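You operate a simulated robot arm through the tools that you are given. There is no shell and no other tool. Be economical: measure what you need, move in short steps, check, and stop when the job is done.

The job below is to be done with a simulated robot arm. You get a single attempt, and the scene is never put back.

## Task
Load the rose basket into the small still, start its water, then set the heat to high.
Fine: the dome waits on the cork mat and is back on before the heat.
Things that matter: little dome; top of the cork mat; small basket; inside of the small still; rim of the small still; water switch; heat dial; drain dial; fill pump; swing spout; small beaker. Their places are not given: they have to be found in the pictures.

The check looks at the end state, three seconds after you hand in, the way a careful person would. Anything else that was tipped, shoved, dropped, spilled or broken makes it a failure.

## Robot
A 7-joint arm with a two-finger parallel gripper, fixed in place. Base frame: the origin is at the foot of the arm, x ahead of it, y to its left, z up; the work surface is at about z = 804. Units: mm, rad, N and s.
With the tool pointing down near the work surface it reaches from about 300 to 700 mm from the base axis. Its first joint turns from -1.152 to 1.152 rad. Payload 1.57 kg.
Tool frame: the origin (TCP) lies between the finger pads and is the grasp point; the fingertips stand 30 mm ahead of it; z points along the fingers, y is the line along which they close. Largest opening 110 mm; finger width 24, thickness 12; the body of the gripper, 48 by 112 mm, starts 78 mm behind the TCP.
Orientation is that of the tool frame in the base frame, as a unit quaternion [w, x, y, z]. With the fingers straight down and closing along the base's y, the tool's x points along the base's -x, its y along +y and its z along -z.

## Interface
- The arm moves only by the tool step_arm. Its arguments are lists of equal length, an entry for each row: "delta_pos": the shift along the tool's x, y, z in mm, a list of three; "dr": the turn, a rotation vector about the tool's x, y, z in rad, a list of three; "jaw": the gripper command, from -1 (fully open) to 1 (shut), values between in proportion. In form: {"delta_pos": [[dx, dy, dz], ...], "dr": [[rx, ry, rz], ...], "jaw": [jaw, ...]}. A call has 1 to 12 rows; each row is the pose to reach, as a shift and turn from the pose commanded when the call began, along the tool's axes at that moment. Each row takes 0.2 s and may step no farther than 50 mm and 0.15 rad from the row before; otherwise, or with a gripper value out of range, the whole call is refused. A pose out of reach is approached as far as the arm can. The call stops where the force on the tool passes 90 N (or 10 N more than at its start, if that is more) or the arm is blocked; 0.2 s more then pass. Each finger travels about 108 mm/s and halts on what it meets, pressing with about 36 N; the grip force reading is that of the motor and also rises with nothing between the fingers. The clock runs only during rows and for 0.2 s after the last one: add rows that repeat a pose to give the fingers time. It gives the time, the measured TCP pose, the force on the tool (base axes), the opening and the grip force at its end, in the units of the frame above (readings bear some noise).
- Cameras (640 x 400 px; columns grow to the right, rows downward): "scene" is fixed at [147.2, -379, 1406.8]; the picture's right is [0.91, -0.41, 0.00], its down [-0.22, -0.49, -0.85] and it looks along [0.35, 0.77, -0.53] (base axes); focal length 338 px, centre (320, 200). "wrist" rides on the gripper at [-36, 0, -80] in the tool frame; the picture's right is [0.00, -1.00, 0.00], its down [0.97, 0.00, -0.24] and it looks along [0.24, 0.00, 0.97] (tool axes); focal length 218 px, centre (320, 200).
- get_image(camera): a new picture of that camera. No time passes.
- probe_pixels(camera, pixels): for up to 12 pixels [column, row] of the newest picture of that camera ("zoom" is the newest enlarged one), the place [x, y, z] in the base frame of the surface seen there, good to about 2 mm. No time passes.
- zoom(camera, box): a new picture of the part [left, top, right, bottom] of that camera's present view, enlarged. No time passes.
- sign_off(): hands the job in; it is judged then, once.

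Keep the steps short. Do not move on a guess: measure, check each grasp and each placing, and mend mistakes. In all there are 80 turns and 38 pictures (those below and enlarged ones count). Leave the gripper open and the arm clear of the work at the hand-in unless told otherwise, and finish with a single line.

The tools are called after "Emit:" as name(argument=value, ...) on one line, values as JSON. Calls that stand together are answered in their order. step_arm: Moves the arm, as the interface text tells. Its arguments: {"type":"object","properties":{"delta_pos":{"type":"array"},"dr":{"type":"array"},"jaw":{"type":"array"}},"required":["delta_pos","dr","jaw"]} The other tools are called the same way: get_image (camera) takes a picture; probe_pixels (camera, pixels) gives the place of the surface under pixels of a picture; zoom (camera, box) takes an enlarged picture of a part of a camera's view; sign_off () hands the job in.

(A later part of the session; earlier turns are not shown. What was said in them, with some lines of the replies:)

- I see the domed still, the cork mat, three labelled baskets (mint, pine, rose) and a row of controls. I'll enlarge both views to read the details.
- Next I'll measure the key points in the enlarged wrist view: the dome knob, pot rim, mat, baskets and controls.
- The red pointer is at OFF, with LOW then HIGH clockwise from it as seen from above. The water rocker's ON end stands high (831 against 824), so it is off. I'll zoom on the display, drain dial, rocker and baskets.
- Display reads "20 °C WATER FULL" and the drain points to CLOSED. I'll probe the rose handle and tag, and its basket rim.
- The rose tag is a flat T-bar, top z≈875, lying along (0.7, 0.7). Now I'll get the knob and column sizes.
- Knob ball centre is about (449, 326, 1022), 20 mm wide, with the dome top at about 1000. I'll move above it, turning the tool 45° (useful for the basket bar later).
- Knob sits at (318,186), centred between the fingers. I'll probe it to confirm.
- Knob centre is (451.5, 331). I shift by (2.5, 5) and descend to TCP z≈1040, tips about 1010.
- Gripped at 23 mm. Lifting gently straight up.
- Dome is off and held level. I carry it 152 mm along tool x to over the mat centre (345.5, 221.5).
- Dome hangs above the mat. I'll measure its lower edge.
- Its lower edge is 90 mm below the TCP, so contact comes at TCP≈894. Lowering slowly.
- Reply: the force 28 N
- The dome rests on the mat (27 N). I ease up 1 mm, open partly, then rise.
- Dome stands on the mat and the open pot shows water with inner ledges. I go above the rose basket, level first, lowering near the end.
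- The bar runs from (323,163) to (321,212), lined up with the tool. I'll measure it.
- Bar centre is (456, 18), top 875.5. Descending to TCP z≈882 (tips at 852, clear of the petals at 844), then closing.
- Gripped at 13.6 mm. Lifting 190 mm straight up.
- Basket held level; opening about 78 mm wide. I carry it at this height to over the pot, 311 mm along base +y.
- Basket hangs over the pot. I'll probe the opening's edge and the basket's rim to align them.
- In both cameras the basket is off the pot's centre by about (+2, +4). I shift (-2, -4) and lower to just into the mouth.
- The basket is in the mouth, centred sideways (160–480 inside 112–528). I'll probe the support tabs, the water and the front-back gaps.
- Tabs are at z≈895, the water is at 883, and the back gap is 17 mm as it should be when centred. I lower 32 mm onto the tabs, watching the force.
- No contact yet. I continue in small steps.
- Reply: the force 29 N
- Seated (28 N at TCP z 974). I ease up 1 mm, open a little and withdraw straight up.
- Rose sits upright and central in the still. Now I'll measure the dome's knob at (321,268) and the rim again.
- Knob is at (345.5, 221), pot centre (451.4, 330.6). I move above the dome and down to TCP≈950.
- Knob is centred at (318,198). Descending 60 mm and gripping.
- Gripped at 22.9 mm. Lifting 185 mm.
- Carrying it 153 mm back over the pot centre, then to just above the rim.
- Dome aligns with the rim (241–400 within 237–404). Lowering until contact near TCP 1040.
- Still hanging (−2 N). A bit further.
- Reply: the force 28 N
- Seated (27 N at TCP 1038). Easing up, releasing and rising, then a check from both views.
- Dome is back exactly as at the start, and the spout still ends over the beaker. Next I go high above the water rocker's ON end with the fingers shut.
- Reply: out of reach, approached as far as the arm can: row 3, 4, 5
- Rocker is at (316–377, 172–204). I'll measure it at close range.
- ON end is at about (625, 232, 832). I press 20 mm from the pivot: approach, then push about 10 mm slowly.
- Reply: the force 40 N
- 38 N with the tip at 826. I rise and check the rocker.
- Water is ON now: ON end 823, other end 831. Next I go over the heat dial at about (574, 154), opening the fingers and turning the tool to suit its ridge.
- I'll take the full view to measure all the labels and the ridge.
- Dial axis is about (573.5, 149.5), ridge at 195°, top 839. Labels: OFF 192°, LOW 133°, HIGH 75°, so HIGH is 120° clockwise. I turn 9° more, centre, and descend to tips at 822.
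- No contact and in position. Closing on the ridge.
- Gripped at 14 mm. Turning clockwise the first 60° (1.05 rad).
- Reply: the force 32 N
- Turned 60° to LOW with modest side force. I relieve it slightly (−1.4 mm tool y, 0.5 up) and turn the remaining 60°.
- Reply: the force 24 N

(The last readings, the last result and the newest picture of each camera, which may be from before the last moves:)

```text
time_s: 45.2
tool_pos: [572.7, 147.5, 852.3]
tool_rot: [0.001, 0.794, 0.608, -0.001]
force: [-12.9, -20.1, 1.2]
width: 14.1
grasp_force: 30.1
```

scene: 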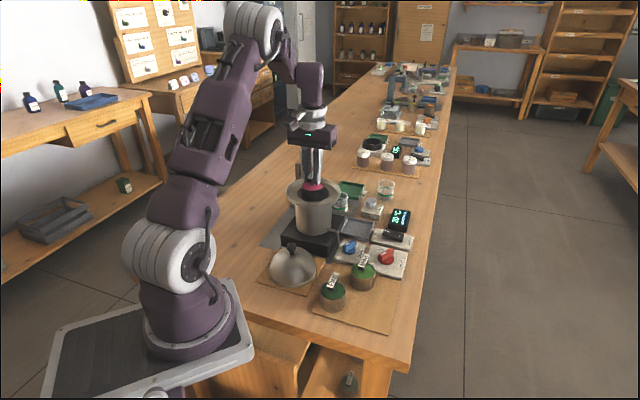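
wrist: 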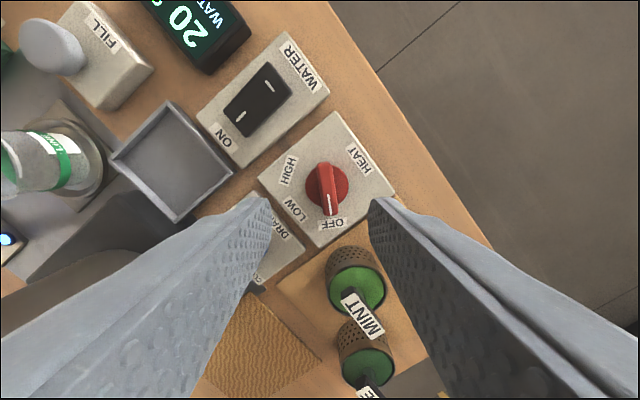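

Tool turned the full 120°; ridge should be at 75°. Opening and rising straight up.

Emit:
step_arm(delta_pos=[[0, 0, 0], [0, 0, 0], [0, 0, 0], [0, 0, -20], [0, 0, -60], [0, 0, -95]], dr=[[0, 0, 0], [0, 0, 0], [0, 0, 0], [0, 0, 0], [0, 0, 0], [0, 0, 0]], jaw=[0.6, 0.2, 0.1, 0.1, 0.1, 0.1])

Emit:
get_image(camera="wrist")

```text
time_s: 46.6
tool_pos: [575.4, 147.1, 950.9]
tool_rot: [0.001, 0.794, 0.608, 0.001]
force: [-0.7, 0.0, 0.4]
width: 49.6
grasp_force: 0.1
```

```text
5 pictures are left
```

wrist: 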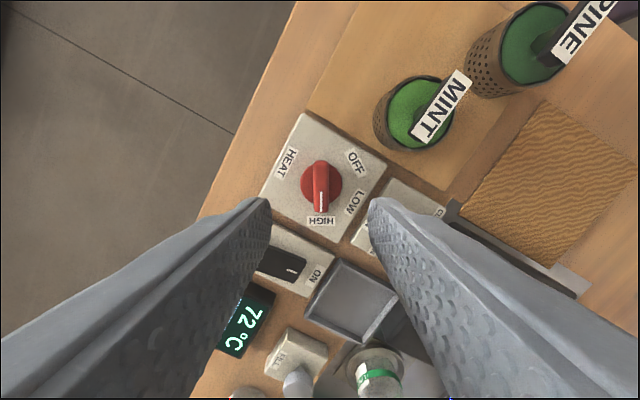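

Pointer is at HIGH and the display reads 72 °C, so it's heating. I rise clear with the gripper open and check the whole scene.

Emit:
step_arm(delta_pos=[[0, 0, -40], [0, 0, -80], [0, 0, -120]], dr=[[0, 0, 0], [0, 0, 0], [0, 0, 0]], jaw=[-0.5, -1, -1])

Emit:
zoom(camera="scene", box=[240, 150, 440, 330])

Emit:
zoom(camera="scene", box=[320, 170, 420, 280])

```text
time_s: 47.4
tool_pos: [573.6, 147.4, 1071.6]
tool_rot: [-0.001, 0.795, 0.607, 0.0]
force: [-0.1, 0.0, -0.9]
width: 110.1
grasp_force: 0.0
```

```text
2.22 times, centred on (340, 240) of scene
```

zoom: 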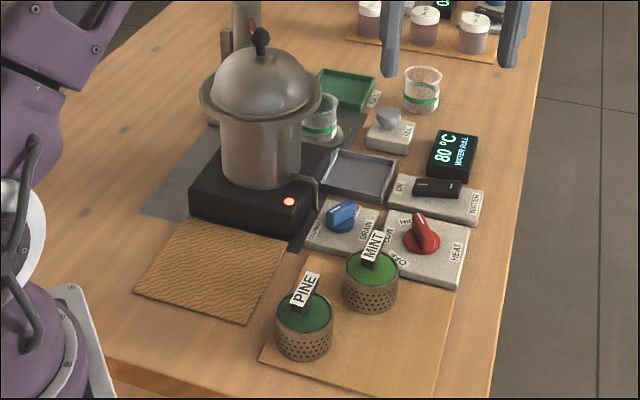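

```text
3.64 times, centred on (370, 225) of scene
```

zoom: 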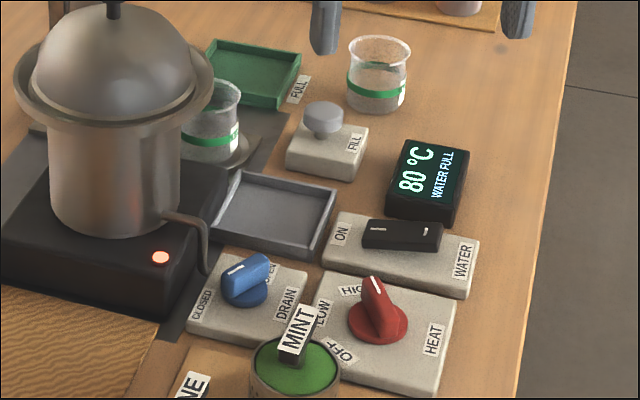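

Everything checks out: dome on, water ON, heat at HIGH (80 °C, lamp lit), drain closed, beaker under the spout and nothing disturbed. The arm is clear and open, so I'm handing in.

Emit:
sign_off()

```text
The job is handed in.
```

The rose basket is in the small still with the dome back on, the water is on, the heat is at HIGH, and the job is handed in.
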